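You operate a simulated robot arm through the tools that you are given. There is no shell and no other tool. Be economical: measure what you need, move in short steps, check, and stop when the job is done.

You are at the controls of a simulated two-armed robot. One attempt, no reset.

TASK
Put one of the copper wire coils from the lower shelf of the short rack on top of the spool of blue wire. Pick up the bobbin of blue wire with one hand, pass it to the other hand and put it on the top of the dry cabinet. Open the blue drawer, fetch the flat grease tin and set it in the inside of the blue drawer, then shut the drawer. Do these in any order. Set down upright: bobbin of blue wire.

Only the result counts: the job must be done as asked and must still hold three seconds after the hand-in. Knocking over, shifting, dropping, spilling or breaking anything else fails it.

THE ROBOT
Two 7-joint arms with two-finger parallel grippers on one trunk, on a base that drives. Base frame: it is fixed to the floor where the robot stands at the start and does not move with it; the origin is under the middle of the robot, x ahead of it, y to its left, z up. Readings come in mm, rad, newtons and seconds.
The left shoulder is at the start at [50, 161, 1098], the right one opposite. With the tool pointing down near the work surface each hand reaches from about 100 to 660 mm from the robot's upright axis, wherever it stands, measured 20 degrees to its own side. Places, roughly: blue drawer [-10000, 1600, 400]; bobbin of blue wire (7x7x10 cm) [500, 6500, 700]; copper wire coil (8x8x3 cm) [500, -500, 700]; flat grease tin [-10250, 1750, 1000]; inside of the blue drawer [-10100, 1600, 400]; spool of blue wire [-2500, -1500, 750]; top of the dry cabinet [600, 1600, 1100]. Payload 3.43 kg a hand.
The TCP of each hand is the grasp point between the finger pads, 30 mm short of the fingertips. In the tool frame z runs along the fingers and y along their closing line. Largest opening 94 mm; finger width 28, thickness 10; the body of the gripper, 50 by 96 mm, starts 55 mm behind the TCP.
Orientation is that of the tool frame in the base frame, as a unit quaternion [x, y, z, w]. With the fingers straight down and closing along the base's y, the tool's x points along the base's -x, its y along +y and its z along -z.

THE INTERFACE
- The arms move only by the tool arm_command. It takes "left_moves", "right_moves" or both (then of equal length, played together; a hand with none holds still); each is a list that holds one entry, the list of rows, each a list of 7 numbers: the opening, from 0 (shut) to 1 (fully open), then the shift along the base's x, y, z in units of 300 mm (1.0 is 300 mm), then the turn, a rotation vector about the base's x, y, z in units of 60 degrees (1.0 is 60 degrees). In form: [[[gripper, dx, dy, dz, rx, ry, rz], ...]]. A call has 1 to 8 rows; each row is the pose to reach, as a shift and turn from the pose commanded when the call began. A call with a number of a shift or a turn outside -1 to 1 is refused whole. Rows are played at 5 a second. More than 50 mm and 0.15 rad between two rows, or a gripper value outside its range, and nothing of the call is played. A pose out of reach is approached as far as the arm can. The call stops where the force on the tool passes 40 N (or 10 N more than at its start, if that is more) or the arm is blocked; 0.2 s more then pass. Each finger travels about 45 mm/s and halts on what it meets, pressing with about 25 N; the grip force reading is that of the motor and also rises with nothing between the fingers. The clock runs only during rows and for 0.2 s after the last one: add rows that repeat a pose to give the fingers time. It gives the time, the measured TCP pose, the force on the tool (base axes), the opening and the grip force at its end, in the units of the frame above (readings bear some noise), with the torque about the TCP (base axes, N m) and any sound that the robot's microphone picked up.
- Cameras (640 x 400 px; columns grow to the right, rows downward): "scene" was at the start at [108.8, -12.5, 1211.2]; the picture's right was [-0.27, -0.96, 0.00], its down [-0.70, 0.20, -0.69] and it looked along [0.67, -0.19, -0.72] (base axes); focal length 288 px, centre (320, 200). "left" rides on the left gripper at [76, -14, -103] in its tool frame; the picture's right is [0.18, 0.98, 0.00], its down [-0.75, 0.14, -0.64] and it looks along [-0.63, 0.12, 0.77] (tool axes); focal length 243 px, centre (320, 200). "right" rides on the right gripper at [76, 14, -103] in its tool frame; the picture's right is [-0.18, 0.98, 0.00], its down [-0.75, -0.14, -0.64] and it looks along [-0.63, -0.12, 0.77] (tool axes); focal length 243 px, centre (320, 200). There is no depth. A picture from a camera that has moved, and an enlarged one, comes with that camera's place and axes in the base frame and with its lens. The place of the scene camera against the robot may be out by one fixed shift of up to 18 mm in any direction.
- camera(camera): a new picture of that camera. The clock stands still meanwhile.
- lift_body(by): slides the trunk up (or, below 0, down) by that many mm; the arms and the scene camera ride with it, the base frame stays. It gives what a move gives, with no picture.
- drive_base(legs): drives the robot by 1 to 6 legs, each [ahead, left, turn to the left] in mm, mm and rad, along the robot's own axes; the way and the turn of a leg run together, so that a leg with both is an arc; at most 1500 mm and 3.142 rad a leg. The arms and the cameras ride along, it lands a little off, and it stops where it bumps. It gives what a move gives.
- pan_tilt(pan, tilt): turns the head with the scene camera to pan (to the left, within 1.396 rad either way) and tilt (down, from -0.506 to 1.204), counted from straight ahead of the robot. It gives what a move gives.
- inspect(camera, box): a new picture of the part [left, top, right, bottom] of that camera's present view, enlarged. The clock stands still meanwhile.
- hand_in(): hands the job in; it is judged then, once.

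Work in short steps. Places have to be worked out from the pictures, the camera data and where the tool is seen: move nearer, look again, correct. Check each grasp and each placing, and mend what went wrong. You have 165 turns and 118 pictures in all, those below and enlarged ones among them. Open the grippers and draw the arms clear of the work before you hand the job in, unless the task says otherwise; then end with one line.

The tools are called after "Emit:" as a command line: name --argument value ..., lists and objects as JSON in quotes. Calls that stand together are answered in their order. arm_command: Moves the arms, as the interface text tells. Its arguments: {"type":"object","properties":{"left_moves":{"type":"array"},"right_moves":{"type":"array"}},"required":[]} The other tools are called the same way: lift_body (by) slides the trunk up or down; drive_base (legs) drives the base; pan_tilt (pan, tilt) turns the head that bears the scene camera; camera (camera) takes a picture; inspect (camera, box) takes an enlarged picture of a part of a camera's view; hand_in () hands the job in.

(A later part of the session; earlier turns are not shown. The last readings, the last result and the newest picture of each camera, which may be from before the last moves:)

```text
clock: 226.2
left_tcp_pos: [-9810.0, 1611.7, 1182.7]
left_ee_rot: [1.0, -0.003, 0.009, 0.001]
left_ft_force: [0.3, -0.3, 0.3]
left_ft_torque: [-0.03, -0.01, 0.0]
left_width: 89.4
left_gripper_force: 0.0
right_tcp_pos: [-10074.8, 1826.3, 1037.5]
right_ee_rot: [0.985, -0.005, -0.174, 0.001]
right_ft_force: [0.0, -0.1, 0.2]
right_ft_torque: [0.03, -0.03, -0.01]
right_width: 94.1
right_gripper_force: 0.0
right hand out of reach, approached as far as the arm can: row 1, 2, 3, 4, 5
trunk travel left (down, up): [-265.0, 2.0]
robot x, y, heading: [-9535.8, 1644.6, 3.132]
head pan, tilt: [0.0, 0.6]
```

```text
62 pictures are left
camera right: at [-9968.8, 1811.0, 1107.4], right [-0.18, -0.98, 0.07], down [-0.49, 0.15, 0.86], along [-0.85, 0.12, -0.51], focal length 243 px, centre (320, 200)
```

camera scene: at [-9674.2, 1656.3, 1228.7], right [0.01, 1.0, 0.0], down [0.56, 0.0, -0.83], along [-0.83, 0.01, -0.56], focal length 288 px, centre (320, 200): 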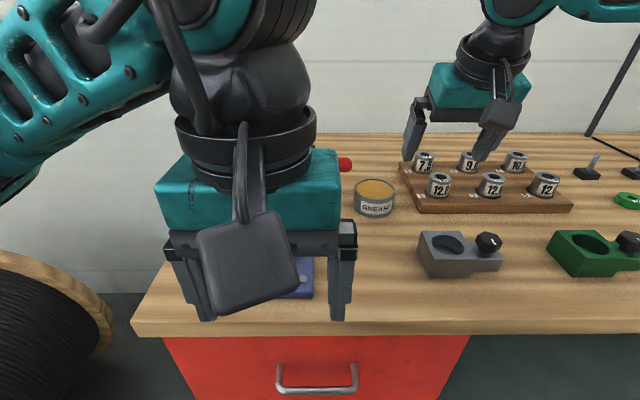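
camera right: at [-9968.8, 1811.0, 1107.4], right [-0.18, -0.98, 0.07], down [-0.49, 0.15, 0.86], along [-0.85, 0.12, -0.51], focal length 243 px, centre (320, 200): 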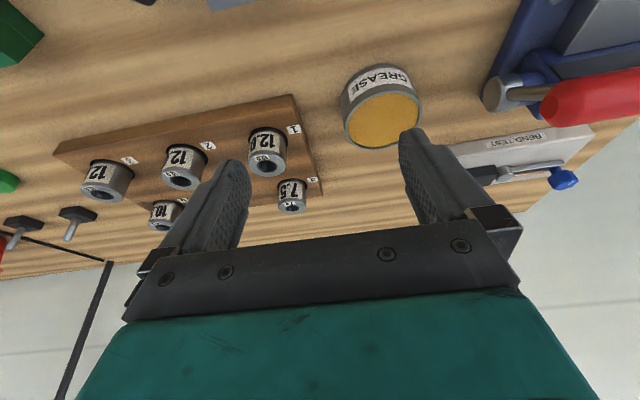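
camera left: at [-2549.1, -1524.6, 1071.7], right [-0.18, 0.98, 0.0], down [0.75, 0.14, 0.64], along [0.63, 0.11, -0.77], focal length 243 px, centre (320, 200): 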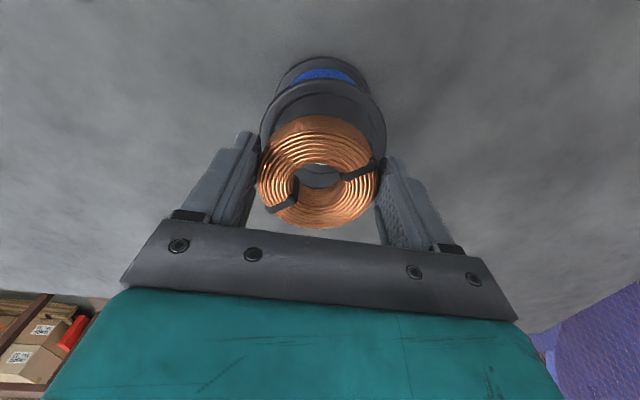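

Reach improves with lower height. I pull back slightly, line up at y≈1764, and lower before extending.

Emit:
arm_command --right_moves '[[[1, 0.1, -0.05, 0, 0, 0, 0], [1, 0.2, -0.12, 0, 0, 0, 0], [1, 0.2, -0.207, -0.05, 0, 0, 0], [1, 0.2, -0.207, -0.15, 0, 0, 0], [1, 0.2, -0.207, -0.24, 0, 0, 0], [1, 0.2, -0.207, -0.24, 0, 0, 0]]]'

Emit:
camera --camera "right"

```text
clock: 227.6
left_tcp_pos: [-9808.8, 1611.8, 1183.3]
left_ee_rot: [1.0, -0.002, 0.01, 0.0]
left_ft_force: [1.1, -0.3, 0.3]
left_ft_torque: [0.02, -0.01, 0.0]
left_width: 89.3
left_gripper_force: 0.1
right_tcp_pos: [-9999.3, 1802.1, 994.1]
right_ee_rot: [0.985, -0.005, -0.173, 0.001]
right_ft_force: [-0.2, -0.3, -0.4]
right_ft_torque: [-0.02, -0.04, 0.0]
right_width: 94.2
right_gripper_force: 0.1
right hand out of reach, approached as far as the arm can: row 3, 4, 5, 6
trunk travel left (down, up): [-265.0, 2.0]
robot x, y, heading: [-9535.1, 1644.0, 3.136]
head pan, tilt: [0.0, 0.6]
```

```text
61 pictures are left
camera right: at [-9891.4, 1786.3, 1064.8], right [-0.18, -0.98, 0.07], down [-0.49, 0.15, 0.86], along [-0.85, 0.12, -0.51], focal length 243 px, centre (320, 200)
```

right: 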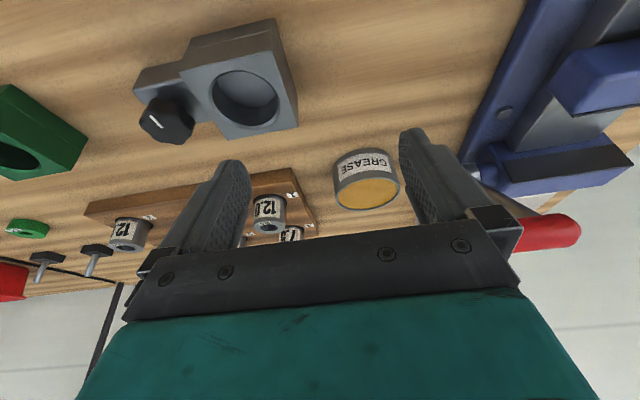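

The arm resists reaching inward; it prefers ~20° outward. I raise the hand, then shift the base left ~90 mm so the tin lies further to the right side.

Emit:
arm_command --right_moves '[[[1, 0.1, 0, 0.1, 0, 0, 0], [1, 0.2, 0.05, 0.2, 0, 0, 0], [1, 0.3, 0.1, 0.32, 0, 0, 0]]]'

Emit:
drive_base --legs '[[-15, 0, 0], [0, 95, 0]]'

Emit:
arm_command --right_moves '[[[1, -0.1, 0.02, -0.05, 0, 0, 0], [1, -0.2, 0.04, -0.1, 0, 0, 0], [1, -0.3, 0.06, -0.2, 0, 0, 0], [1, -0.4, 0.09, -0.3, 0, 0, 0]]]'

Emit:
camera --camera "right"

```text
clock: 228.4
left_tcp_pos: [-9807.8, 1611.8, 1182.9]
left_ee_rot: [1.0, -0.002, 0.009, -0.001]
left_ft_force: [-0.5, 0.0, -0.3]
left_ft_torque: [0.0, 0.03, 0.0]
left_width: 89.5
left_gripper_force: 0.1
right_tcp_pos: [-9903.6, 1833.3, 1092.0]
right_ee_rot: [0.985, -0.004, -0.173, 0.003]
right_ft_force: [-0.3, -0.7, -0.2]
right_ft_torque: [0.0, 0.03, -0.01]
right_width: 93.9
right_gripper_force: 0.1
trunk travel left (down, up): [-265.0, 2.0]
robot x, y, heading: [-9541.2, 1644.4, 3.132]
head pan, tilt: [0.0, 0.6]
```

```text
clock: 229.9
left_tcp_pos: [-9795.9, 1517.7, 1182.9]
left_ee_rot: [1.0, -0.003, 0.009, 0.0]
left_ft_force: [0.5, -0.7, -0.2]
left_ft_torque: [0.03, 0.0, 0.01]
left_width: 89.2
left_gripper_force: 0.1
right_tcp_pos: [-9891.9, 1738.4, 1092.0]
right_ee_rot: [0.985, -0.004, -0.172, 0.001]
right_ft_force: [-0.3, 0.1, 0.1]
right_ft_torque: [0.03, 0.01, 0.01]
right_width: 94.1
right_gripper_force: 0.1
trunk travel left (down, up): [-265.0, 2.0]
robot x, y, heading: [-9525.4, 1553.1, 3.13]
head pan, tilt: [0.0, 0.6]
```

```text
clock: 230.9
left_tcp_pos: [-9796.0, 1519.0, 1182.7]
left_ee_rot: [1.0, -0.003, 0.01, 0.001]
left_ft_force: [-0.1, 0.2, 0.1]
left_ft_torque: [-0.01, -0.02, -0.01]
left_width: 89.2
left_gripper_force: 0.1
right_tcp_pos: [-10013.2, 1766.2, 1000.5]
right_ee_rot: [0.985, -0.005, -0.172, 0.001]
right_ft_force: [-0.3, 0.4, -0.1]
right_ft_torque: [0.0, -0.02, 0.0]
right_width: 93.9
right_gripper_force: 0.1
trunk travel left (down, up): [-265.0, 2.0]
robot x, y, heading: [-9524.4, 1553.9, 3.135]
head pan, tilt: [0.0, 0.6]
```

```text
60 pictures are left
camera right: at [-9905.3, 1750.2, 1071.0], right [-0.18, -0.98, 0.07], down [-0.49, 0.15, 0.86], along [-0.85, 0.12, -0.51], focal length 243 px, centre (320, 200)
```

right: 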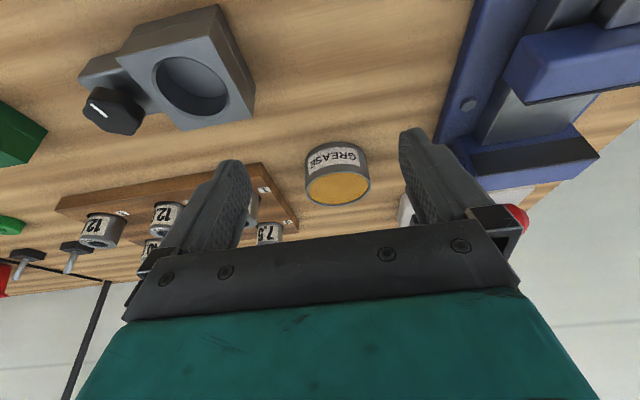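

Now reachable, and tin at ≈(-10151,1762). I extend to hover over it at z≈960.

Emit:
arm_command --right_moves '[[[1, -0.13, 0, -0.03, 0, 0, 0], [1, -0.27, -0.005, -0.07, 0, 0, 0], [1, -0.4, -0.01, -0.12, 0, 0, 0], [1, -0.44, -0.01, -0.135, 0, 0, 0], [1, -0.44, -0.01, -0.135, 0, 0, 0], [1, -0.44, -0.01, -0.135, 0, 0, 0]]]'

Emit:
camera --camera "right"

```text
clock: 232.3
left_tcp_pos: [-9794.8, 1517.8, 1182.7]
left_ee_rot: [1.0, -0.003, 0.01, 0.0]
left_ft_force: [0.3, -1.2, -0.3]
left_ft_torque: [0.01, -0.02, 0.01]
left_width: 89.2
left_gripper_force: 0.0
right_tcp_pos: [-10089.7, 1794.3, 999.9]
right_ee_rot: [0.985, -0.004, -0.174, 0.002]
right_ft_force: [0.2, 0.0, 0.3]
right_ft_torque: [0.02, 0.02, 0.0]
right_width: 93.9
right_gripper_force: 0.2
right hand out of reach, approached as far as the arm can: row 2, 3, 4, 5, 6
trunk travel left (down, up): [-265.0, 2.0]
robot x, y, heading: [-9521.5, 1555.0, 3.139]
head pan, tilt: [0.0, 0.6]
```

```text
59 pictures are left
camera right: at [-9982.7, 1779.1, 1069.5], right [-0.18, -0.98, 0.07], down [-0.49, 0.15, 0.86], along [-0.85, 0.12, -0.51], focal length 243 px, centre (320, 200)
```

right: 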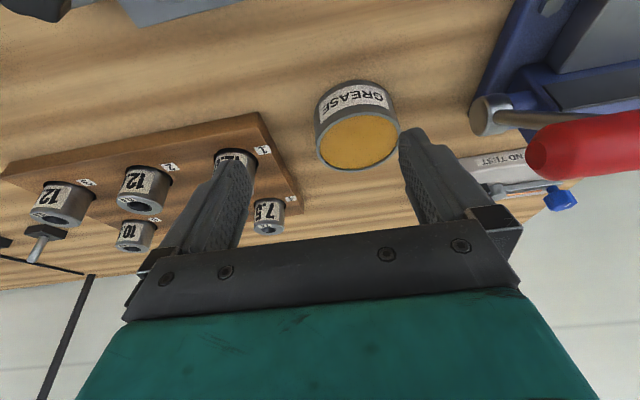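

Outward offset and lower height both help. I retract up, move the base another 85 mm left, then approach the tin from the front at low height, slipping between jig (y≥1810) and vise.

Emit:
arm_command --right_moves '[[[1, 0.12, 0, 0.05, 0, 0, 0], [1, 0.25, 0, 0.12, 0, 0, 0], [1, 0.38, 0, 0.2, 0, 0, 0], [1, 0.45, 0, 0.25, 0, 0, 0]]]'

Emit:
drive_base --legs '[[0, 90, 0], [25, 0, 0]]'

Emit:
camera --camera "right"

```text
clock: 233.3
left_tcp_pos: [-9795.3, 1516.7, 1182.7]
left_ee_rot: [1.0, -0.003, 0.009, 0.001]
left_ft_force: [0.3, -0.3, -0.8]
left_ft_torque: [-0.01, 0.01, 0.02]
left_width: 89.3
left_gripper_force: 0.1
right_tcp_pos: [-9953.5, 1793.8, 1073.5]
right_ee_rot: [0.985, -0.005, -0.174, 0.001]
right_ft_force: [0.4, -0.2, 0.3]
right_ft_torque: [0.02, 0.02, -0.01]
right_width: 93.9
right_gripper_force: 0.1
trunk travel left (down, up): [-265.0, 2.0]
robot x, y, heading: [-9522.7, 1551.7, 3.135]
head pan, tilt: [0.0, 0.6]
```

```text
clock: 234.8
left_tcp_pos: [-9821.5, 1427.5, 1181.6]
left_ee_rot: [1.0, -0.003, 0.01, 0.0]
left_ft_force: [-1.0, 0.4, 0.2]
left_ft_torque: [0.01, -0.04, -0.02]
left_width: 89.2
left_gripper_force: 0.0
right_tcp_pos: [-9980.1, 1704.3, 1072.3]
right_ee_rot: [0.985, -0.005, -0.173, 0.001]
right_ft_force: [-0.5, 0.2, 0.3]
right_ft_torque: [-0.02, -0.05, 0.0]
right_width: 94.0
right_gripper_force: 0.0
trunk travel left (down, up): [-265.0, 2.0]
robot x, y, heading: [-9548.4, 1465.5, 3.136]
head pan, tilt: [0.0, 0.6]
```

```text
58 pictures are left
camera right: at [-9873.5, 1688.8, 1143.8], right [-0.18, -0.98, 0.07], down [-0.49, 0.15, 0.86], along [-0.85, 0.12, -0.51], focal length 243 px, centre (320, 200)
```

right: 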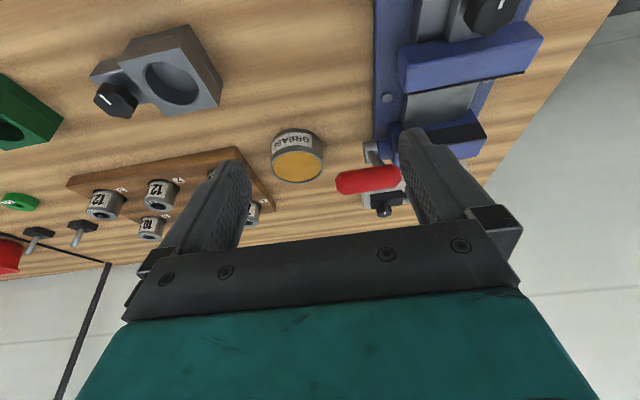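

The vise's red lever end is at about (-10081,1699,1002) — I must stay at y≥1763 beyond x -10050. I shift the hand to y≈1765 and try nudging the base forward.

Emit:
arm_command --right_moves '[[[1, 0.05, 0.1, 0, 0, 0, 0], [1, 0.1, 0.2, 0, 0, 0, 0]]]'

Emit:
drive_base --legs '[[50, 0, 0]]'

```text
clock: 235.4
left_tcp_pos: [-9819.9, 1429.4, 1184.3]
left_ee_rot: [1.0, -0.002, 0.01, 0.0]
left_ft_force: [0.0, 0.7, 0.9]
left_ft_torque: [0.0, -0.01, 0.03]
left_width: 89.6
left_gripper_force: 0.0
right_tcp_pos: [-9949.8, 1765.5, 1074.2]
right_ee_rot: [0.985, -0.004, -0.174, 0.001]
right_ft_force: [-0.7, 0.8, -0.1]
right_ft_torque: [-0.03, 0.02, 0.01]
right_width: 94.1
right_gripper_force: 0.0
trunk travel left (down, up): [-265.0, 2.0]
robot x, y, heading: [-9547.5, 1461.5, 3.134]
head pan, tilt: [0.0, 0.6]
```

```text
clock: 236.3
left_tcp_pos: [-9835.6, 1428.0, 1183.1]
left_ee_rot: [1.0, -0.004, 0.009, 0.0]
left_ft_force: [-0.1, 0.2, 0.2]
left_ft_torque: [0.0, 0.02, -0.02]
left_width: 89.5
left_gripper_force: 0.0
right_tcp_pos: [-9964.1, 1765.4, 1073.7]
right_ee_rot: [0.985, -0.006, -0.175, -0.001]
right_ft_force: [0.3, -0.4, 0.6]
right_ft_torque: [0.0, 0.02, -0.01]
right_width: 94.0
right_gripper_force: 0.1
trunk travel left (down, up): [-265.0, 2.0]
robot x, y, heading: [-9563.0, 1464.8, 3.134]
head pan, tilt: [0.0, 0.6]
stopped in leg 1: the robot was blocked; the commanded pose is now the measured one
```

Base contact at -9563; ~300 mm lateral offset now. Try extending to hover again.

Emit:
arm_command --right_moves '[[[1, -0.12, 0, -0.08, 0, 0, 0], [1, -0.24, 0, -0.16, 0, 0, 0], [1, -0.36, 0, -0.24, 0, 0, 0], [1, -0.48, 0, -0.32, 0, 0, 0], [1, -0.58, 0, -0.38, 0, 0, 0], [1, -0.58, 0, -0.38, 0, 0, 0]]]'

Emit:
camera --camera "right"

```text
clock: 237.7
left_tcp_pos: [-9837.4, 1427.9, 1183.2]
left_ee_rot: [1.0, -0.004, 0.009, 0.0]
left_ft_force: [-0.4, 0.2, 0.1]
left_ft_torque: [-0.01, -0.02, -0.03]
left_width: 89.2
left_gripper_force: 0.1
right_tcp_pos: [-10134.0, 1766.8, 962.4]
right_ee_rot: [0.985, -0.006, -0.175, 0.001]
right_ft_force: [0.3, -0.9, 0.4]
right_ft_torque: [0.02, 0.0, -0.05]
right_width: 94.1
right_gripper_force: 0.1
right hand out of reach, approached as far as the arm can: row 5, 6
trunk travel left (down, up): [-265.0, 2.0]
robot x, y, heading: [-9563.2, 1463.1, 3.129]
head pan, tilt: [0.0, 0.6]
```

```text
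57 pictures are left
camera right: at [-10027.4, 1750.8, 1032.8], right [-0.18, -0.98, 0.07], down [-0.49, 0.15, 0.86], along [-0.85, 0.12, -0.5], focal length 243 px, centre (320, 200)
```

right: 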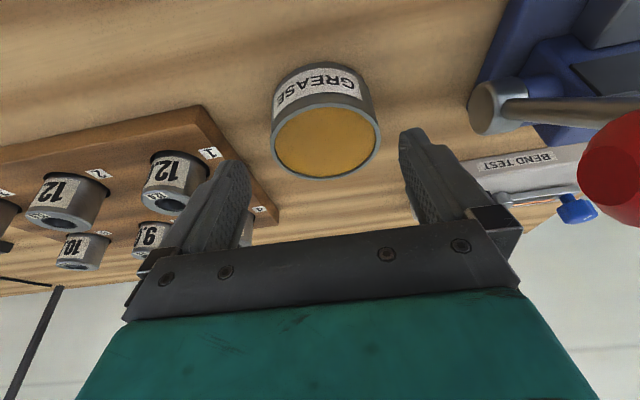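

Nearly there: tin centre (-10155,1761). I shift (-14,-5) and lower halfway, then check.

Emit:
arm_command --right_moves '[[[1, -0.03, -0.017, -0.04, 0, 0, 0], [1, -0.05, -0.017, -0.07, 0, 0, 0], [1, -0.05, -0.017, -0.07, 0, 0, 0]]]'

Emit:
camera --camera "right"

```text
clock: 238.5
left_tcp_pos: [-9835.8, 1428.6, 1182.8]
left_ee_rot: [1.0, -0.005, 0.01, 0.001]
left_ft_force: [-0.2, -0.4, 0.7]
left_ft_torque: [0.01, -0.01, -0.01]
left_width: 89.5
left_gripper_force: 0.1
right_tcp_pos: [-10132.0, 1767.8, 960.1]
right_ee_rot: [0.985, -0.005, -0.174, 0.002]
right_ft_force: [0.4, -0.4, -0.1]
right_ft_torque: [-0.03, 0.01, 0.01]
right_width: 94.0
right_gripper_force: 0.0
right hand out of reach, approached as far as the arm can: row 1, 2, 3
trunk travel left (down, up): [-265.0, 2.0]
robot x, y, heading: [-9563.5, 1462.0, 3.129]
head pan, tilt: [0.0, 0.6]
```

```text
56 pictures are left
camera right: at [-10025.0, 1751.7, 1030.2], right [-0.18, -0.98, 0.07], down [-0.49, 0.15, 0.86], along [-0.85, 0.13, -0.5], focal length 243 px, centre (320, 200)
```

right: 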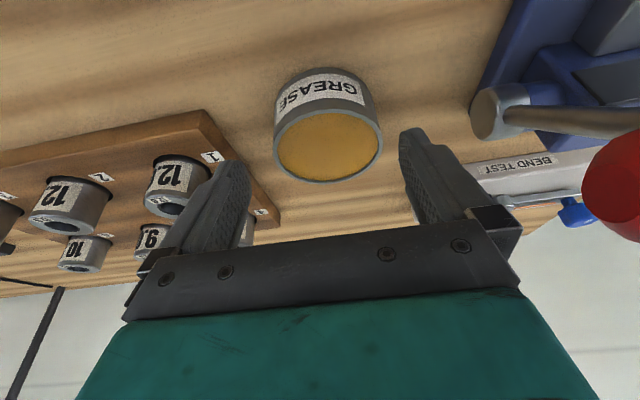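

Stuck on a joint limit rather than distance. Yawing the hand toward the forearm's natural direction may free it; I try +25° yaw while aiming for the same point.

Emit:
arm_command --right_moves '[[[1, 0, 0, 0, 0, 0, 0.14], [1, 0, 0, 0, 0, 0, 0.28], [1, 0, 0, 0, 0, 0, 0.42], [1, -0.03, -0.015, -0.03, 0, 0, 0.42], [1, -0.05, -0.017, -0.07, 0, 0, 0.42], [1, -0.05, -0.017, -0.07, 0, 0, 0.42]]]'

Emit:
camera --camera "right"

```text
clock: 239.9
left_tcp_pos: [-9836.3, 1428.4, 1182.5]
left_ee_rot: [1.0, -0.004, 0.01, 0.0]
left_ft_force: [0.0, -0.5, -0.6]
left_ft_torque: [-0.01, -0.02, -0.01]
left_width: 89.5
left_gripper_force: 0.1
right_tcp_pos: [-10130.3, 1767.7, 954.3]
right_ee_rot: [0.962, 0.209, -0.169, 0.038]
right_ft_force: [0.4, 0.0, -0.1]
right_ft_torque: [0.0, -0.01, 0.0]
right_width: 94.0
right_gripper_force: 0.1
right hand out of reach, approached as far as the arm can: row 4, 5, 6
trunk travel left (down, up): [-265.0, 2.0]
robot x, y, heading: [-9562.1, 1457.8, 3.132]
head pan, tilt: [0.0, 0.6]
```

```text
55 pictures are left
camera right: at [-10026.7, 1798.2, 1024.9], right [0.25, -0.97, 0.07], down [-0.5, -0.07, 0.86], along [-0.83, -0.25, -0.5], focal length 243 px, centre (320, 200)
```

right: 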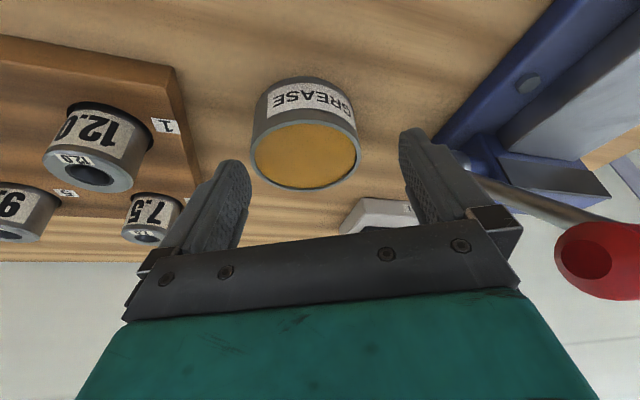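

Yaw doesn't matter; the forward tilt itself seems limiting at low height. I'll retract, go back to a vertical tool, and shift the base to y≈1540 so the tin lies at ~20° and nominal height.

Emit:
arm_command --right_moves '[[[1, 0.1, 0, 0.1, 0, 0, 0], [1, 0.2, 0, 0.22, 0, 0, -0.14], [1, 0.32, 0, 0.32, 0, 0, -0.28], [1, 0.44, 0, 0.4, 0, 0, -0.42], [1, 0.5, 0, 0.4, 0, 0, -0.42]]]'

Emit:
arm_command --right_moves '[[[1, 0, 0, 0, 0, -0.11, 0], [1, 0, 0, 0, 0, -0.22, 0], [1, 0, 0, 0, 0, -0.333, 0], [1, 0, 0, 0, 0, -0.333, 0]]]'

Emit:
drive_base --legs '[[-10, 0, 0], [0, -80, 0], [40, 0, 0]]'

```text
clock: 241.1
left_tcp_pos: [-9836.2, 1428.2, 1182.4]
left_ee_rot: [1.0, -0.005, 0.009, 0.0]
left_ft_force: [0.1, -0.3, -0.2]
left_ft_torque: [-0.01, 0.01, 0.0]
left_width: 89.3
left_gripper_force: 0.1
right_tcp_pos: [-9979.4, 1767.6, 1074.7]
right_ee_rot: [0.985, -0.006, -0.174, 0.001]
right_ft_force: [0.3, -0.3, 0.8]
right_ft_torque: [0.0, 0.01, -0.01]
right_width: 93.9
right_gripper_force: 0.1
trunk travel left (down, up): [-265.0, 2.0]
robot x, y, heading: [-9562.1, 1461.8, 3.134]
head pan, tilt: [0.0, 0.6]
```

```text
clock: 242.1
left_tcp_pos: [-9836.6, 1428.2, 1182.8]
left_ee_rot: [1.0, -0.004, 0.009, 0.0]
left_ft_force: [-0.4, 0.3, -0.1]
left_ft_torque: [0.0, 0.02, 0.01]
left_width: 89.4
left_gripper_force: 0.0
right_tcp_pos: [-9979.0, 1766.2, 1075.3]
right_ee_rot: [1.0, -0.005, 0.0, 0.0]
right_ft_force: [0.6, 0.9, -0.1]
right_ft_torque: [-0.02, 0.04, 0.01]
right_width: 94.1
right_gripper_force: 0.0
trunk travel left (down, up): [-265.0, 2.0]
robot x, y, heading: [-9564.7, 1462.6, 3.128]
head pan, tilt: [0.0, 0.6]
```

```text
clock: 243.6
left_tcp_pos: [-9813.8, 1496.6, 1183.3]
left_ee_rot: [1.0, -0.001, 0.008, 0.0]
left_ft_force: [-0.4, -0.2, -0.3]
left_ft_torque: [-0.01, -0.02, 0.02]
left_width: 89.1
left_gripper_force: 0.0
right_tcp_pos: [-9960.9, 1833.3, 1075.6]
right_ee_rot: [1.0, -0.001, -0.001, 0.0]
right_ft_force: [0.7, 0.4, 0.7]
right_ft_torque: [-0.05, -0.03, 0.04]
right_width: 94.0
right_gripper_force: 0.0
trunk travel left (down, up): [-265.0, 2.0]
robot x, y, heading: [-9542.7, 1530.6, 3.135]
head pan, tilt: [0.0, 0.6]
stopped in leg 2: the robot was blocked; the commanded pose is now the measured one
```

Try the vertical reach from here: to hover near (-10130,1764,965).

Emit:
arm_command --right_moves '[[[1, -0.1, -0.06, -0.06, 0, 0, 0], [1, -0.2, -0.13, -0.12, 0, 0, 0], [1, -0.3, -0.2, -0.18, 0, 0, 0], [1, -0.4, -0.23, -0.25, 0, 0, 0], [1, -0.5, -0.23, -0.32, 0, 0, 0], [1, -0.59, -0.23, -0.37, 0, 0, 0], [1, -0.59, -0.23, -0.37, 0, 0, 0]]]'

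```text
clock: 245.2
left_tcp_pos: [-9814.5, 1495.2, 1182.8]
left_ee_rot: [1.0, 0.0, 0.01, 0.0]
left_ft_force: [-0.3, -0.9, -0.2]
left_ft_torque: [0.02, 0.02, -0.02]
left_width: 89.2
left_gripper_force: 0.0
right_tcp_pos: [-10069.7, 1789.6, 1005.2]
right_ee_rot: [1.0, -0.001, -0.001, 0.0]
right_ft_force: [0.0, 0.2, 0.3]
right_ft_torque: [0.02, -0.03, 0.0]
right_width: 93.8
right_gripper_force: 0.1
right hand out of reach, approached as far as the arm can: row 4, 5, 6, 7
trunk travel left (down, up): [-265.0, 2.0]
robot x, y, heading: [-9538.9, 1533.0, 3.139]
head pan, tilt: [0.0, 0.6]
```

Geometry idea: rotating the robot ~40° to its left swings the right shoulder ~90 mm toward the bench. I retract the hand, back off and rotate.

Emit:
arm_command --right_moves '[[[1, 0.12, 0, 0.1, 0, 0, 0], [1, 0.26, 0, 0.18, 0, 0, 0], [1, 0.4, 0, 0.24, 0, 0, 0], [1, 0.54, 0, 0.24, 0, 0, 0]]]'

Emit:
drive_base --legs '[[-80, 0, 0], [0, 0, 0.7]]'

Emit:
pan_tilt --pan -0.7 --tilt 0.8

Emit:
camera --camera "scene"

```text
clock: 246.2
left_tcp_pos: [-9814.7, 1494.6, 1182.7]
left_ee_rot: [1.0, 0.0, 0.009, 0.0]
left_ft_force: [0.2, 0.6, 0.0]
left_ft_torque: [-0.03, 0.01, 0.02]
left_width: 89.2
left_gripper_force: 0.0
right_tcp_pos: [-9905.4, 1789.2, 1076.9]
right_ee_rot: [1.0, -0.001, -0.002, 0.001]
right_ft_force: [0.5, 0.9, 0.3]
right_ft_torque: [0.0, 0.02, 0.01]
right_width: 93.8
right_gripper_force: 0.0
trunk travel left (down, up): [-265.0, 2.0]
robot x, y, heading: [-9543.5, 1530.2, 3.136]
head pan, tilt: [0.0, 0.6]
```

```text
clock: 249.1
left_tcp_pos: [-9647.5, 1324.7, 1182.2]
left_ee_rot: [0.939, 0.345, 0.009, -0.003]
left_ft_force: [0.8, 0.3, 0.8]
left_ft_torque: [-0.01, 0.04, -0.01]
left_width: 89.5
left_gripper_force: 0.0
right_tcp_pos: [-9907.1, 1491.8, 1076.4]
right_ee_rot: [0.939, 0.343, 0.0, 0.001]
right_ft_force: [0.6, 0.1, 0.7]
right_ft_torque: [-0.02, 0.0, 0.05]
right_width: 93.8
right_gripper_force: 0.0
trunk travel left (down, up): [-265.0, 2.0]
robot x, y, heading: [-9465.8, 1528.6, -2.44]
head pan, tilt: [0.0, 0.6]
```

```text
clock: 250.2
left_tcp_pos: [-9647.6, 1326.1, 1184.7]
left_ee_rot: [0.939, 0.345, 0.007, -0.003]
left_ft_force: [0.5, 0.0, 0.1]
left_ft_torque: [0.01, -0.02, 0.01]
left_width: 89.2
left_gripper_force: 0.1
right_tcp_pos: [-9907.3, 1492.6, 1076.3]
right_ee_rot: [0.939, 0.345, -0.001, 0.001]
right_ft_force: [-0.2, 0.4, 0.0]
right_ft_torque: [0.02, 0.0, -0.02]
right_width: 94.3
right_gripper_force: 0.0
trunk travel left (down, up): [-265.0, 2.0]
robot x, y, heading: [-9464.5, 1528.0, -2.442]
head pan, tilt: [-0.7, 0.799]
```

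```text
54 pictures are left
camera scene: at [-9582.9, 1513.4, 1351.8], right [0.0, 1.0, 0.0], down [0.72, 0.0, -0.7], along [-0.7, 0.0, -0.72], focal length 288 px, centre (320, 200)
```

scene: 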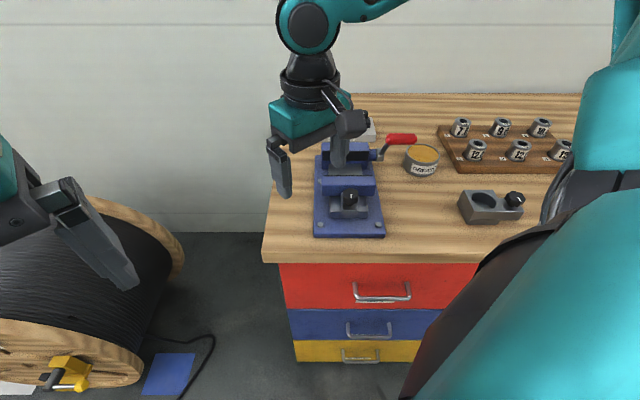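

I slide the base along the bench (right-hand direction) to bring the shoulder close to the tin.

Emit:
drive_base --legs '[[-50, -153, 0]]'

Emit:
camera --camera "right"

```text
clock: 251.6
left_tcp_pos: [-9707.1, 1473.8, 1183.9]
left_ee_rot: [0.939, 0.344, 0.008, -0.003]
left_ft_force: [-0.2, 0.0, -0.1]
left_ft_torque: [-0.04, 0.0, -0.01]
left_width: 89.2
left_gripper_force: 0.1
right_tcp_pos: [-9967.2, 1640.9, 1076.7]
right_ee_rot: [0.939, 0.344, -0.001, 0.0]
right_ft_force: [0.0, -0.4, 0.0]
right_ft_torque: [0.0, 0.0, -0.01]
right_width: 93.9
right_gripper_force: 0.0
trunk travel left (down, up): [-265.0, 2.0]
robot x, y, heading: [-9521.1, 1678.0, -2.44]
head pan, tilt: [-0.7, 0.799]
```

```text
53 pictures are left
camera right: at [-9898.8, 1678.3, 1179.0], right [0.49, -0.87, 0.0], down [-0.67, -0.38, 0.64], along [-0.56, -0.32, -0.77], focal length 243 px, centre (320, 200)
```

right: 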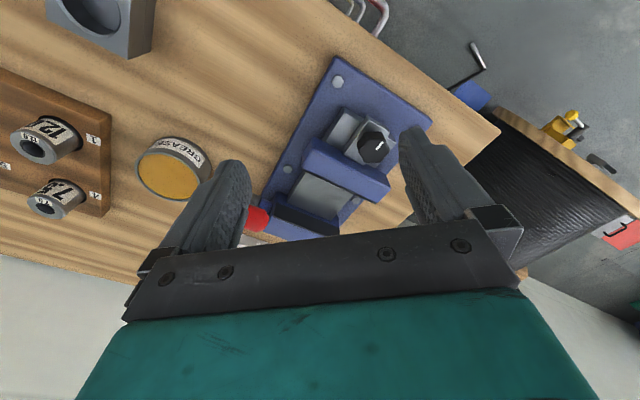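

Clear. I move the right hand (vertical, yawed) over the tin: y first, then forward and down to z≈969.

Emit:
arm_command --right_moves '[[[1, -0.03, 0.14, 0, 0, 0, 0], [1, -0.06, 0.28, 0, 0, 0, 0], [1, -0.1, 0.41, 0, 0, 0, 0], [1, -0.24, 0.41, -0.04, 0, 0, 0], [1, -0.38, 0.41, -0.1, 0, 0, 0], [1, -0.5, 0.41, -0.2, 0, 0, 0], [1, -0.6, 0.41, -0.3, 0, 0, 0], [1, -0.61, 0.41, -0.35, 0, 0, 0]]]'

Emit:
camera --camera "right"

```text
clock: 253.4
left_tcp_pos: [-9706.2, 1474.5, 1183.9]
left_ee_rot: [0.939, 0.344, 0.008, -0.002]
left_ft_force: [-0.1, -0.1, 0.5]
left_ft_torque: [0.01, 0.0, -0.01]
left_width: 89.2
left_gripper_force: 0.1
right_tcp_pos: [-10150.7, 1764.3, 971.9]
right_ee_rot: [0.939, 0.344, -0.001, 0.001]
right_ft_force: [0.7, 0.3, -0.8]
right_ft_torque: [0.01, 0.0, -0.01]
right_width: 94.0
right_gripper_force: 0.0
trunk travel left (down, up): [-265.0, 2.0]
robot x, y, heading: [-9520.8, 1678.9, -2.44]
head pan, tilt: [-0.7, 0.799]
```

```text
52 pictures are left
camera right: at [-10082.5, 1800.9, 1073.7], right [0.49, -0.87, 0.0], down [-0.66, -0.38, 0.64], along [-0.56, -0.32, -0.76], focal length 243 px, centre (320, 200)
```

right: 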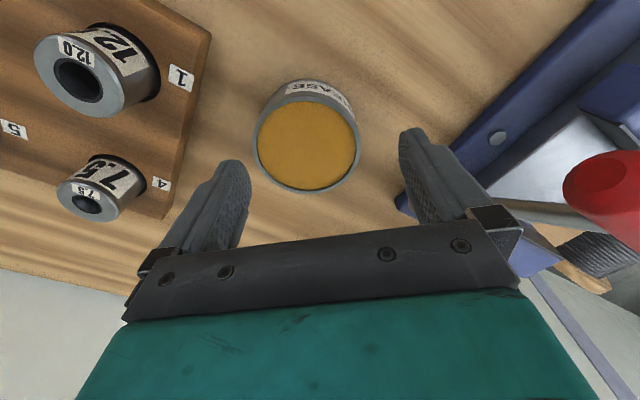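

Now reachable. Tin ≈(-10159,1766); I adjust and lower to z≈912.

Emit:
arm_command --right_moves '[[[1, -0.027, 0.01, 0, 0, 0, 0], [1, -0.027, 0.01, -0.08, 0, 0, 0], [1, -0.027, 0.01, -0.08, 0, 0, 0]]]'

Emit:
camera --camera "right"

```text
clock: 254.2
left_tcp_pos: [-9707.3, 1473.6, 1182.8]
left_ee_rot: [0.939, 0.343, 0.009, -0.004]
left_ft_force: [0.4, 0.6, -0.7]
left_ft_torque: [0.02, 0.01, -0.01]
left_width: 89.2
left_gripper_force: 0.1
right_tcp_pos: [-10157.2, 1766.2, 949.2]
right_ee_rot: [0.939, 0.345, -0.002, 0.001]
right_ft_force: [0.1, 0.5, 0.4]
right_ft_torque: [-0.01, 0.0, 0.0]
right_width: 94.0
right_gripper_force: 0.1
trunk travel left (down, up): [-265.0, 2.0]
robot x, y, heading: [-9522.8, 1676.7, -2.438]
head pan, tilt: [-0.7, 0.799]
```

```text
51 pictures are left
camera right: at [-10089.6, 1804.2, 1050.6], right [0.49, -0.87, 0.0], down [-0.66, -0.38, 0.64], along [-0.56, -0.32, -0.76], focal length 243 px, centre (320, 200)
```

right: 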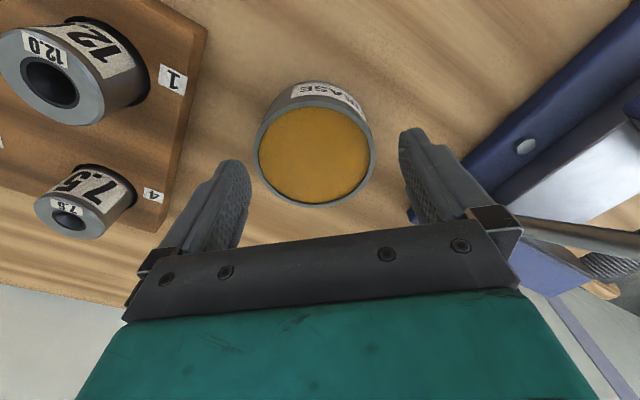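

Centred. I lower ~40 mm to just above the bench.

Emit:
arm_command --right_moves '[[[1, -0.008, 0.003, -0.06, 0, 0, 0], [1, -0.008, 0.003, -0.11, 0, 0, 0], [1, -0.008, 0.003, -0.13, 0, 0, 0], [1, -0.008, 0.003, -0.13, 0, 0, 0]]]'

Emit:
camera --camera "right"

```text
clock: 255.2
left_tcp_pos: [-9706.3, 1473.8, 1183.4]
left_ee_rot: [0.939, 0.345, 0.008, -0.003]
left_ft_force: [-0.3, 0.8, 0.0]
left_ft_torque: [-0.02, -0.01, 0.0]
left_width: 89.5
left_gripper_force: 0.2
right_tcp_pos: [-10160.5, 1766.9, 908.3]
right_ee_rot: [0.939, 0.344, -0.001, 0.0]
right_ft_force: [-0.1, -0.8, 0.3]
right_ft_torque: [0.0, -0.01, 0.04]
right_width: 94.0
right_gripper_force: 0.1
trunk travel left (down, up): [-265.0, 2.0]
robot x, y, heading: [-9522.5, 1680.4, -2.446]
head pan, tilt: [-0.7, 0.799]
```

```text
50 pictures are left
camera right: at [-10091.8, 1804.9, 1011.1], right [0.49, -0.87, 0.0], down [-0.67, -0.38, 0.64], along [-0.56, -0.32, -0.77], focal length 243 px, centre (320, 200)
```

right: 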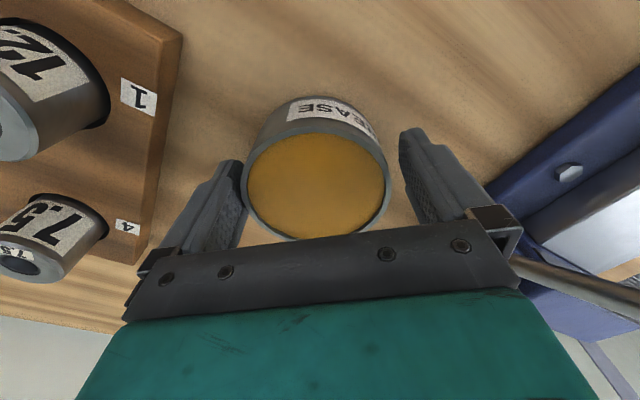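

Fingers straddle the tin. Closing.

Emit:
arm_command --right_moves '[[[0.9, 0, 0, 0, 0, 0, 0], [0.75, 0, 0, 0, 0, 0, 0], [0.6, 0, 0, 0, 0, 0, 0], [0.6, 0, 0, 0, 0, 0, 0], [0.6, 0, 0, 0, 0, 0, 0]]]'

Emit:
arm_command --right_moves '[[[0.6, 0, 0, 0.06, 0, 0, 0], [0.6, 0, 0, 0.2, 0, 0, 0], [0.6, 0, 0, 0.35, 0, 0, 0], [0.6, 0.05, 0, 0.5, 0, 0, 0], [0.6, 0.15, 0, 0.56, 0, 0, 0]]]'

Emit:
camera --camera "right"

```text
clock: 256.4
left_tcp_pos: [-9705.6, 1474.1, 1182.3]
left_ee_rot: [0.939, 0.344, 0.009, -0.003]
left_ft_force: [0.0, 0.2, -0.3]
left_ft_torque: [0.0, 0.03, -0.01]
left_width: 89.0
left_gripper_force: 0.1
right_tcp_pos: [-10160.7, 1767.8, 909.2]
right_ee_rot: [0.939, 0.344, -0.002, 0.0]
right_ft_force: [-1.1, 1.5, 0.5]
right_ft_torque: [-0.05, -0.01, -0.03]
right_width: 83.0
right_gripper_force: 25.2
trunk travel left (down, up): [-265.0, 2.0]
robot x, y, heading: [-9522.0, 1674.4, -2.44]
head pan, tilt: [-0.7, 0.799]
```

```text
clock: 257.6
left_tcp_pos: [-9706.3, 1473.7, 1183.3]
left_ee_rot: [0.939, 0.343, 0.008, -0.003]
left_ft_force: [0.2, 0.2, 0.3]
left_ft_torque: [0.0, -0.05, 0.0]
left_width: 89.4
left_gripper_force: 0.1
right_tcp_pos: [-10114.2, 1766.7, 1078.4]
right_ee_rot: [0.939, 0.344, 0.0, 0.0]
right_ft_force: [0.0, 0.0, -4.2]
right_ft_torque: [-0.01, 0.0, 0.03]
right_width: 83.2
right_gripper_force: 25.1
trunk travel left (down, up): [-265.0, 2.0]
robot x, y, heading: [-9519.9, 1678.5, -2.441]
head pan, tilt: [-0.7, 0.799]
```

```text
49 pictures are left
camera right: at [-10046.2, 1805.2, 1179.7], right [0.49, -0.87, 0.0], down [-0.67, -0.38, 0.64], along [-0.56, -0.32, -0.77], focal length 243 px, centre (320, 200)
```

right: 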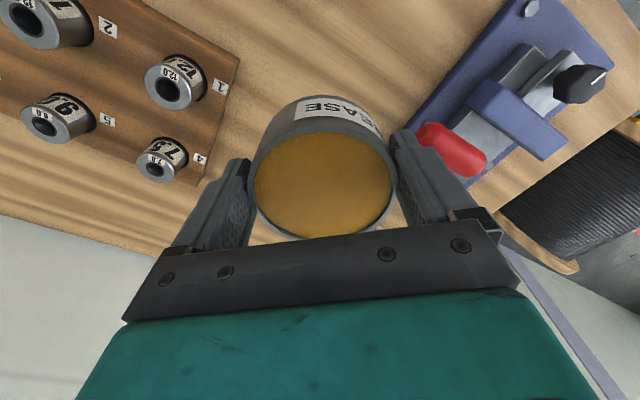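

Tin is held (83 mm). I tuck the arm, back off, face the drawers squarely, and lower the trunk.

Emit:
arm_command --right_moves '[[[0.6, 0.13, -0.02, 0, 0, 0, 0], [0.6, 0.27, -0.05, 0, 0, 0, 0], [0.6, 0.41, -0.08, 0, 0, 0, 0]]]'

Emit:
drive_base --legs '[[-150, 0, 0], [0, 0, -0.7], [-60, 75, 0]]'

Emit:
lift_body --by -200

Emit:
pan_tilt --pan 0.0 --tilt 0.9

Emit:
camera --camera "scene"

Emit:
camera --camera "left"

```text
clock: 258.4
left_tcp_pos: [-9706.4, 1473.3, 1182.1]
left_ee_rot: [0.939, 0.345, 0.008, -0.002]
left_ft_force: [-0.3, 0.1, 0.3]
left_ft_torque: [0.01, 0.0, -0.01]
left_width: 89.6
left_gripper_force: 0.0
right_tcp_pos: [-9991.7, 1742.7, 1077.6]
right_ee_rot: [0.939, 0.343, -0.001, -0.001]
right_ft_force: [-0.5, 0.0, -3.1]
right_ft_torque: [0.01, 0.0, 0.02]
right_width: 83.3
right_gripper_force: 25.1
trunk travel left (down, up): [-265.0, 2.0]
robot x, y, heading: [-9522.7, 1674.2, -2.445]
head pan, tilt: [-0.7, 0.799]
```

```text
clock: 262.4
left_tcp_pos: [-9618.0, 1660.7, 1183.6]
left_ee_rot: [1.0, 0.006, 0.008, -0.001]
left_ft_force: [-0.9, -0.1, 0.0]
left_ft_torque: [0.02, 0.01, 0.01]
left_width: 89.3
left_gripper_force: 0.1
right_tcp_pos: [-9665.3, 2050.2, 1076.1]
right_ee_rot: [1.0, 0.005, -0.001, -0.001]
right_ft_force: [0.8, 0.5, -2.8]
right_ft_torque: [0.03, -0.05, -0.02]
right_width: 83.3
right_gripper_force: 25.4
trunk travel left (down, up): [-265.0, 2.0]
robot x, y, heading: [-9343.7, 1703.5, -3.128]
head pan, tilt: [-0.7, 0.799]
```

```text
clock: 264.6
left_tcp_pos: [-9618.9, 1661.9, 983.1]
left_ee_rot: [1.0, 0.006, 0.01, 0.0]
left_ft_force: [-0.7, 0.1, -0.4]
left_ft_torque: [-0.02, 0.02, 0.04]
left_width: 89.3
left_gripper_force: 0.0
right_tcp_pos: [-9668.8, 2051.2, 876.6]
right_ee_rot: [1.0, 0.005, 0.0, 0.0]
right_ft_force: [0.5, 0.5, -3.0]
right_ft_torque: [0.04, -0.02, 0.03]
right_width: 82.8
right_gripper_force: 25.7
trunk travel left (down, up): [-65.0, 202.0]
robot x, y, heading: [-9348.1, 1701.2, -3.133]
head pan, tilt: [-0.7, 0.799]
```

```text
clock: 265.6
left_tcp_pos: [-9618.3, 1661.3, 983.3]
left_ee_rot: [1.0, 0.007, 0.01, 0.0]
left_ft_force: [-0.7, 0.3, 0.3]
left_ft_torque: [0.01, -0.02, 0.0]
left_width: 89.0
left_gripper_force: 0.1
right_tcp_pos: [-9667.1, 2050.4, 875.6]
right_ee_rot: [1.0, 0.006, -0.001, 0.0]
right_ft_force: [-0.2, 1.3, -3.7]
right_ft_torque: [0.03, -0.01, 0.02]
right_width: 83.3
right_gripper_force: 24.9
trunk travel left (down, up): [-65.0, 202.0]
robot x, y, heading: [-9345.0, 1700.2, -3.138]
head pan, tilt: [0.0, 0.901]
```

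```text
48 pictures are left
camera scene: at [-9470.5, 1709.1, 1143.9], right [-0.01, 1.0, 0.0], down [0.78, 0.01, -0.62], along [-0.62, 0.0, -0.78], focal length 288 px, centre (320, 200)
```

scene: 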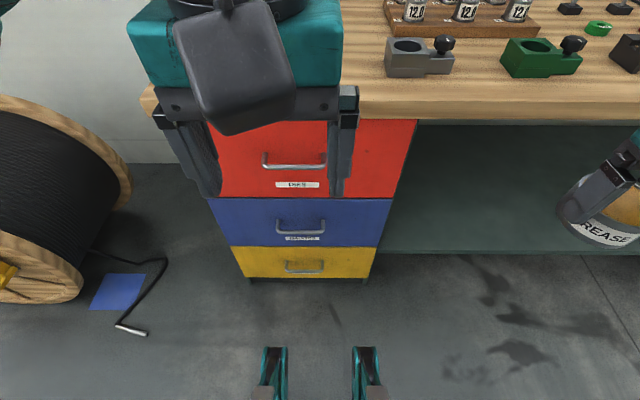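

```text
47 pictures are left
camera left: at [-9544.0, 1677.6, 1087.4], right [0.2, -0.98, 0.0], down [-0.76, -0.15, 0.63], along [-0.62, -0.13, -0.78], focal length 243 px, centre (320, 200)
```

left: 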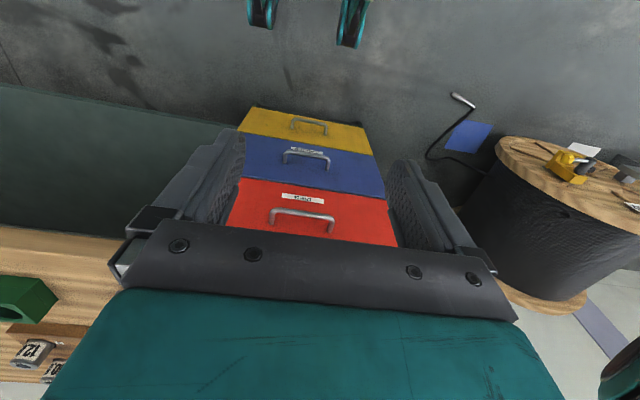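

Wrist-camera triangulation puts the bench edge at x≈-9881 and handles at x≈-9858, y≈1645; blue around z 500-560. I lower the trunk fully, yaw the left hand 90° and descend for a better look.

Emit:
lift_body --by -63

Emit:
arm_command --left_moves '[[[0.95, 0, 0, -0.1, 0, 0, -0.14], [0.95, 0, 0, -0.2, 0, 0, -0.28], [0.95, 0, 0, -0.3, 0, 0, -0.42], [0.95, 0, 0, -0.4, 0, 0, -0.56], [0.95, 0, 0, -0.5, 0, 0, -0.7], [0.95, 0, 0, -0.6, 0, 0, -0.84], [0.95, 0, 0, -0.66, 0, 0, -0.97]]]'

Emit:
arm_command --left_moves '[[[0.95, 0, 0, -0.05, 0, 0, -0.13], [0.95, 0, 0, -0.1, 0, 0, -0.26], [0.95, 0, 0, -0.15, 0, 0, -0.4], [0.95, 0, 0, -0.2, 0, 0, -0.53], [0.95, 0, 0, -0.2, 0, 0, -0.53]]]'

Emit:
camera --camera "left"

Emit:
camera --camera "scene"

```text
clock: 266.7
left_tcp_pos: [-9618.7, 1660.9, 920.3]
left_ee_rot: [1.0, 0.006, 0.01, 0.0]
left_ft_force: [0.2, -0.2, 0.3]
left_ft_torque: [-0.04, 0.01, 0.01]
left_width: 89.2
left_gripper_force: 0.1
right_tcp_pos: [-9667.7, 2052.0, 812.3]
right_ee_rot: [1.0, 0.006, -0.001, -0.001]
right_ft_force: [-0.9, -0.5, -2.9]
right_ft_torque: [0.01, -0.03, -0.03]
right_width: 82.8
right_gripper_force: 25.1
trunk travel left (down, up): [-2.0, 265.0]
robot x, y, heading: [-9347.9, 1700.9, -3.134]
head pan, tilt: [0.0, 0.901]
```

```text
clock: 268.3
left_tcp_pos: [-9616.5, 1662.2, 721.4]
left_ee_rot: [0.875, -0.483, 0.008, 0.005]
left_ft_force: [0.2, 0.2, 0.8]
left_ft_torque: [0.0, -0.02, 0.0]
left_width: 89.3
left_gripper_force: 0.2
right_tcp_pos: [-9666.1, 2051.5, 813.1]
right_ee_rot: [1.0, 0.006, -0.001, 0.0]
right_ft_force: [0.4, 0.4, -2.7]
right_ft_torque: [0.03, -0.06, 0.01]
right_width: 83.2
right_gripper_force: 24.9
trunk travel left (down, up): [-2.0, 265.0]
robot x, y, heading: [-9346.3, 1700.9, -3.131]
head pan, tilt: [0.0, 0.901]
```

```text
clock: 269.5
left_tcp_pos: [-9618.7, 1661.2, 660.9]
left_ee_rot: [0.711, -0.703, 0.007, 0.007]
left_ft_force: [0.7, -0.2, -0.1]
left_ft_torque: [0.0, 0.02, 0.03]
left_width: 89.1
left_gripper_force: 0.0
right_tcp_pos: [-9666.9, 2051.9, 813.5]
right_ee_rot: [1.0, 0.005, -0.001, 0.0]
right_ft_force: [1.0, -0.1, -3.9]
right_ft_torque: [0.01, -0.01, 0.0]
right_width: 83.2
right_gripper_force: 25.1
trunk travel left (down, up): [-2.0, 265.0]
robot x, y, heading: [-9349.3, 1701.4, -3.137]
head pan, tilt: [0.0, 0.901]
```

```text
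46 pictures are left
camera left: at [-9602.6, 1588.2, 766.2], right [-0.98, -0.19, 0.0], down [-0.15, 0.76, 0.63], along [-0.12, 0.62, -0.78], focal length 243 px, centre (320, 200)
```

left: 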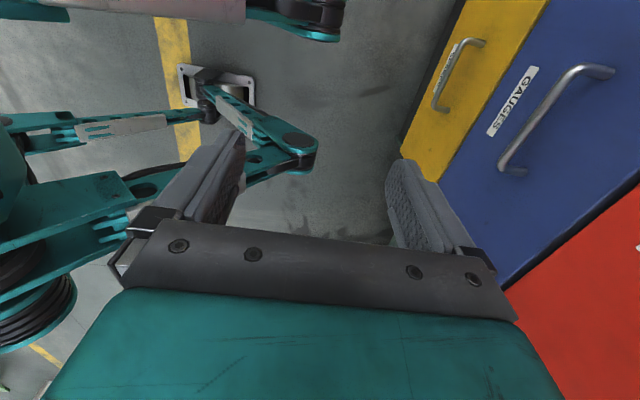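

```text
45 pictures are left
camera scene: at [-9470.5, 1709.0, 1080.9], right [-0.01, 1.0, 0.0], down [0.78, 0.01, -0.62], along [-0.62, -0.01, -0.78], focal length 288 px, centre (320, 200)
```

scene: 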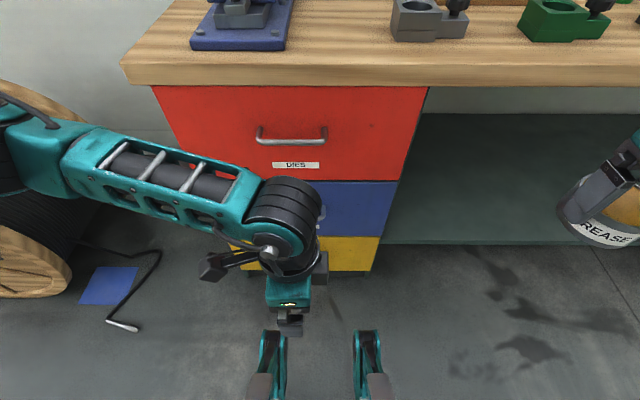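

Blue handle bar: y 1590–1703, z≈504, x≈-9858. I'll grip it with the left hand tilted ~60° forward, closing in the vertical plane. Tilting while advancing, staying short of the handle.

Emit:
arm_command --left_moves '[[[0.5, -0.07, 0, -0.04, 0, 0.14, 0], [0.5, -0.14, 0, -0.08, 0, 0.28, 0], [0.5, -0.21, -0.01, -0.12, 0, 0.42, 0], [0.5, -0.28, -0.02, -0.16, 0, 0.56, 0], [0.5, -0.35, -0.03, -0.2, 0, 0.7, 0], [0.5, -0.42, -0.04, -0.24, 0, 0.84, 0], [0.5, -0.46, -0.045, -0.28, 0, 0.97, 0], [0.5, -0.46, -0.045, -0.28, 0, 0.97, 0]]]'

Emit:
camera --camera "left"

```text
clock: 271.3
left_tcp_pos: [-9757.8, 1652.1, 581.8]
left_ee_rot: [0.626, -0.61, -0.338, 0.349]
left_ft_force: [0.3, 0.3, 0.1]
left_ft_torque: [-0.04, 0.02, 0.02]
left_width: 46.8
left_gripper_force: 0.0
left hand out of reach, approached as far as the arm can: row 7, 8
right_tcp_pos: [-9667.0, 2051.0, 811.8]
right_ee_rot: [1.0, 0.005, -0.001, 0.0]
right_ft_force: [-0.2, -0.9, -2.5]
right_ft_torque: [0.0, -0.05, -0.01]
right_width: 83.5
right_gripper_force: 25.1
trunk travel left (down, up): [-2.0, 265.0]
robot x, y, heading: [-9346.1, 1697.6, -3.133]
head pan, tilt: [0.0, 0.901]
```

```text
44 pictures are left
camera left: at [-9660.9, 1580.2, 624.7], right [-0.51, -0.2, 0.83], down [0.45, 0.77, 0.46], along [-0.73, 0.61, -0.31], focal length 243 px, centre (320, 200)
```

left: 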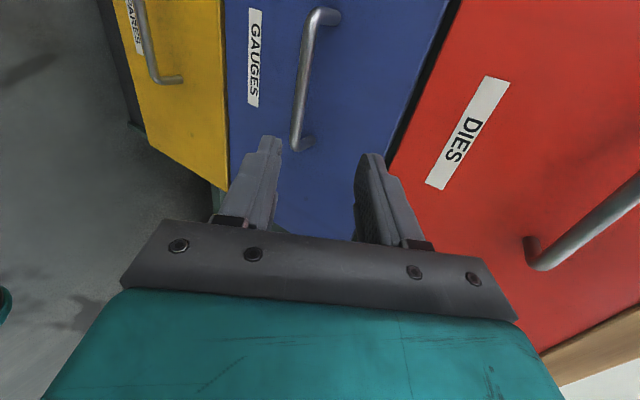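

Bar refined to (-9876, 1643, 485). I move to a pre-grasp point along the approach line.

Emit:
arm_command --left_moves '[[[0.5, -0.07, -0.01, -0.07, 0, 0, 0], [0.5, -0.14, -0.02, -0.14, 0, 0, 0], [0.5, -0.18, -0.03, -0.185, 0, 0, 0], [0.5, -0.18, -0.03, -0.185, 0, 0, 0]]]'

Emit:
camera --camera "left"

```text
clock: 272.3
left_tcp_pos: [-9817.3, 1668.3, 541.8]
left_ee_rot: [0.629, -0.61, -0.332, 0.348]
left_ft_force: [0.1, 1.1, 0.5]
left_ft_torque: [-0.02, 0.04, 0.0]
left_width: 47.0
left_gripper_force: 0.1
left hand out of reach, approached as far as the arm can: row 1, 2, 3, 4
right_tcp_pos: [-9667.2, 2051.0, 812.8]
right_ee_rot: [1.0, 0.006, -0.001, 0.0]
right_ft_force: [-0.9, -0.2, -3.5]
right_ft_torque: [-0.02, -0.04, 0.01]
right_width: 83.1
right_gripper_force: 24.9
trunk travel left (down, up): [-2.0, 265.0]
robot x, y, heading: [-9349.4, 1696.2, -3.134]
head pan, tilt: [0.0, 0.901]
```

```text
43 pictures are left
camera left: at [-9719.5, 1595.3, 585.2], right [-0.52, -0.2, 0.83], down [0.44, 0.77, 0.46], along [-0.73, 0.6, -0.32], focal length 243 px, centre (320, 200)
```

left: 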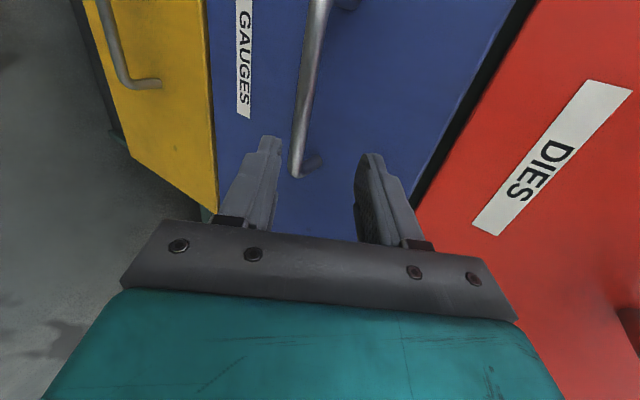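

The arm sags off target at this low tilt. I drive the base 30 mm closer and retry lowering.

Emit:
drive_base --legs '[[30, 0, 0]]'

Emit:
arm_command --left_moves '[[[0.5, 0.03, 0, -0.05, 0, 0, 0], [0.5, 0.03, 0, -0.1, 0, 0, 0], [0.5, 0.03, 0, -0.15, 0, 0, 0], [0.5, 0.03, 0, -0.15, 0, 0, 0]]]'

```text
clock: 273.1
left_tcp_pos: [-9846.5, 1667.0, 541.7]
left_ee_rot: [0.629, -0.61, -0.332, 0.348]
left_ft_force: [-0.3, 0.2, 0.3]
left_ft_torque: [-0.01, 0.02, 0.03]
left_width: 47.0
left_gripper_force: 0.0
right_tcp_pos: [-9697.0, 2051.2, 813.3]
right_ee_rot: [1.0, 0.005, 0.0, 0.0]
right_ft_force: [0.5, 0.0, -3.8]
right_ft_torque: [0.0, -0.02, -0.02]
right_width: 83.1
right_gripper_force: 24.8
trunk travel left (down, up): [-2.0, 265.0]
robot x, y, heading: [-9376.8, 1698.8, -3.131]
head pan, tilt: [0.0, 0.901]
```

```text
clock: 274.1
left_tcp_pos: [-9841.0, 1683.3, 507.3]
left_ee_rot: [0.632, -0.61, -0.326, 0.349]
left_ft_force: [-0.4, -0.2, -0.2]
left_ft_torque: [0.03, -0.01, -0.01]
left_width: 47.0
left_gripper_force: 0.0
left hand out of reach, approached as far as the arm can: row 1, 2, 3, 4
right_tcp_pos: [-9697.0, 2051.1, 812.4]
right_ee_rot: [1.0, 0.005, -0.001, 0.0]
right_ft_force: [-0.8, 1.3, -3.0]
right_ft_torque: [0.01, -0.03, 0.02]
right_width: 82.9
right_gripper_force: 24.6
trunk travel left (down, up): [-2.0, 265.0]
robot x, y, heading: [-9377.6, 1704.0, -3.133]
head pan, tilt: [0.0, 0.901]
```

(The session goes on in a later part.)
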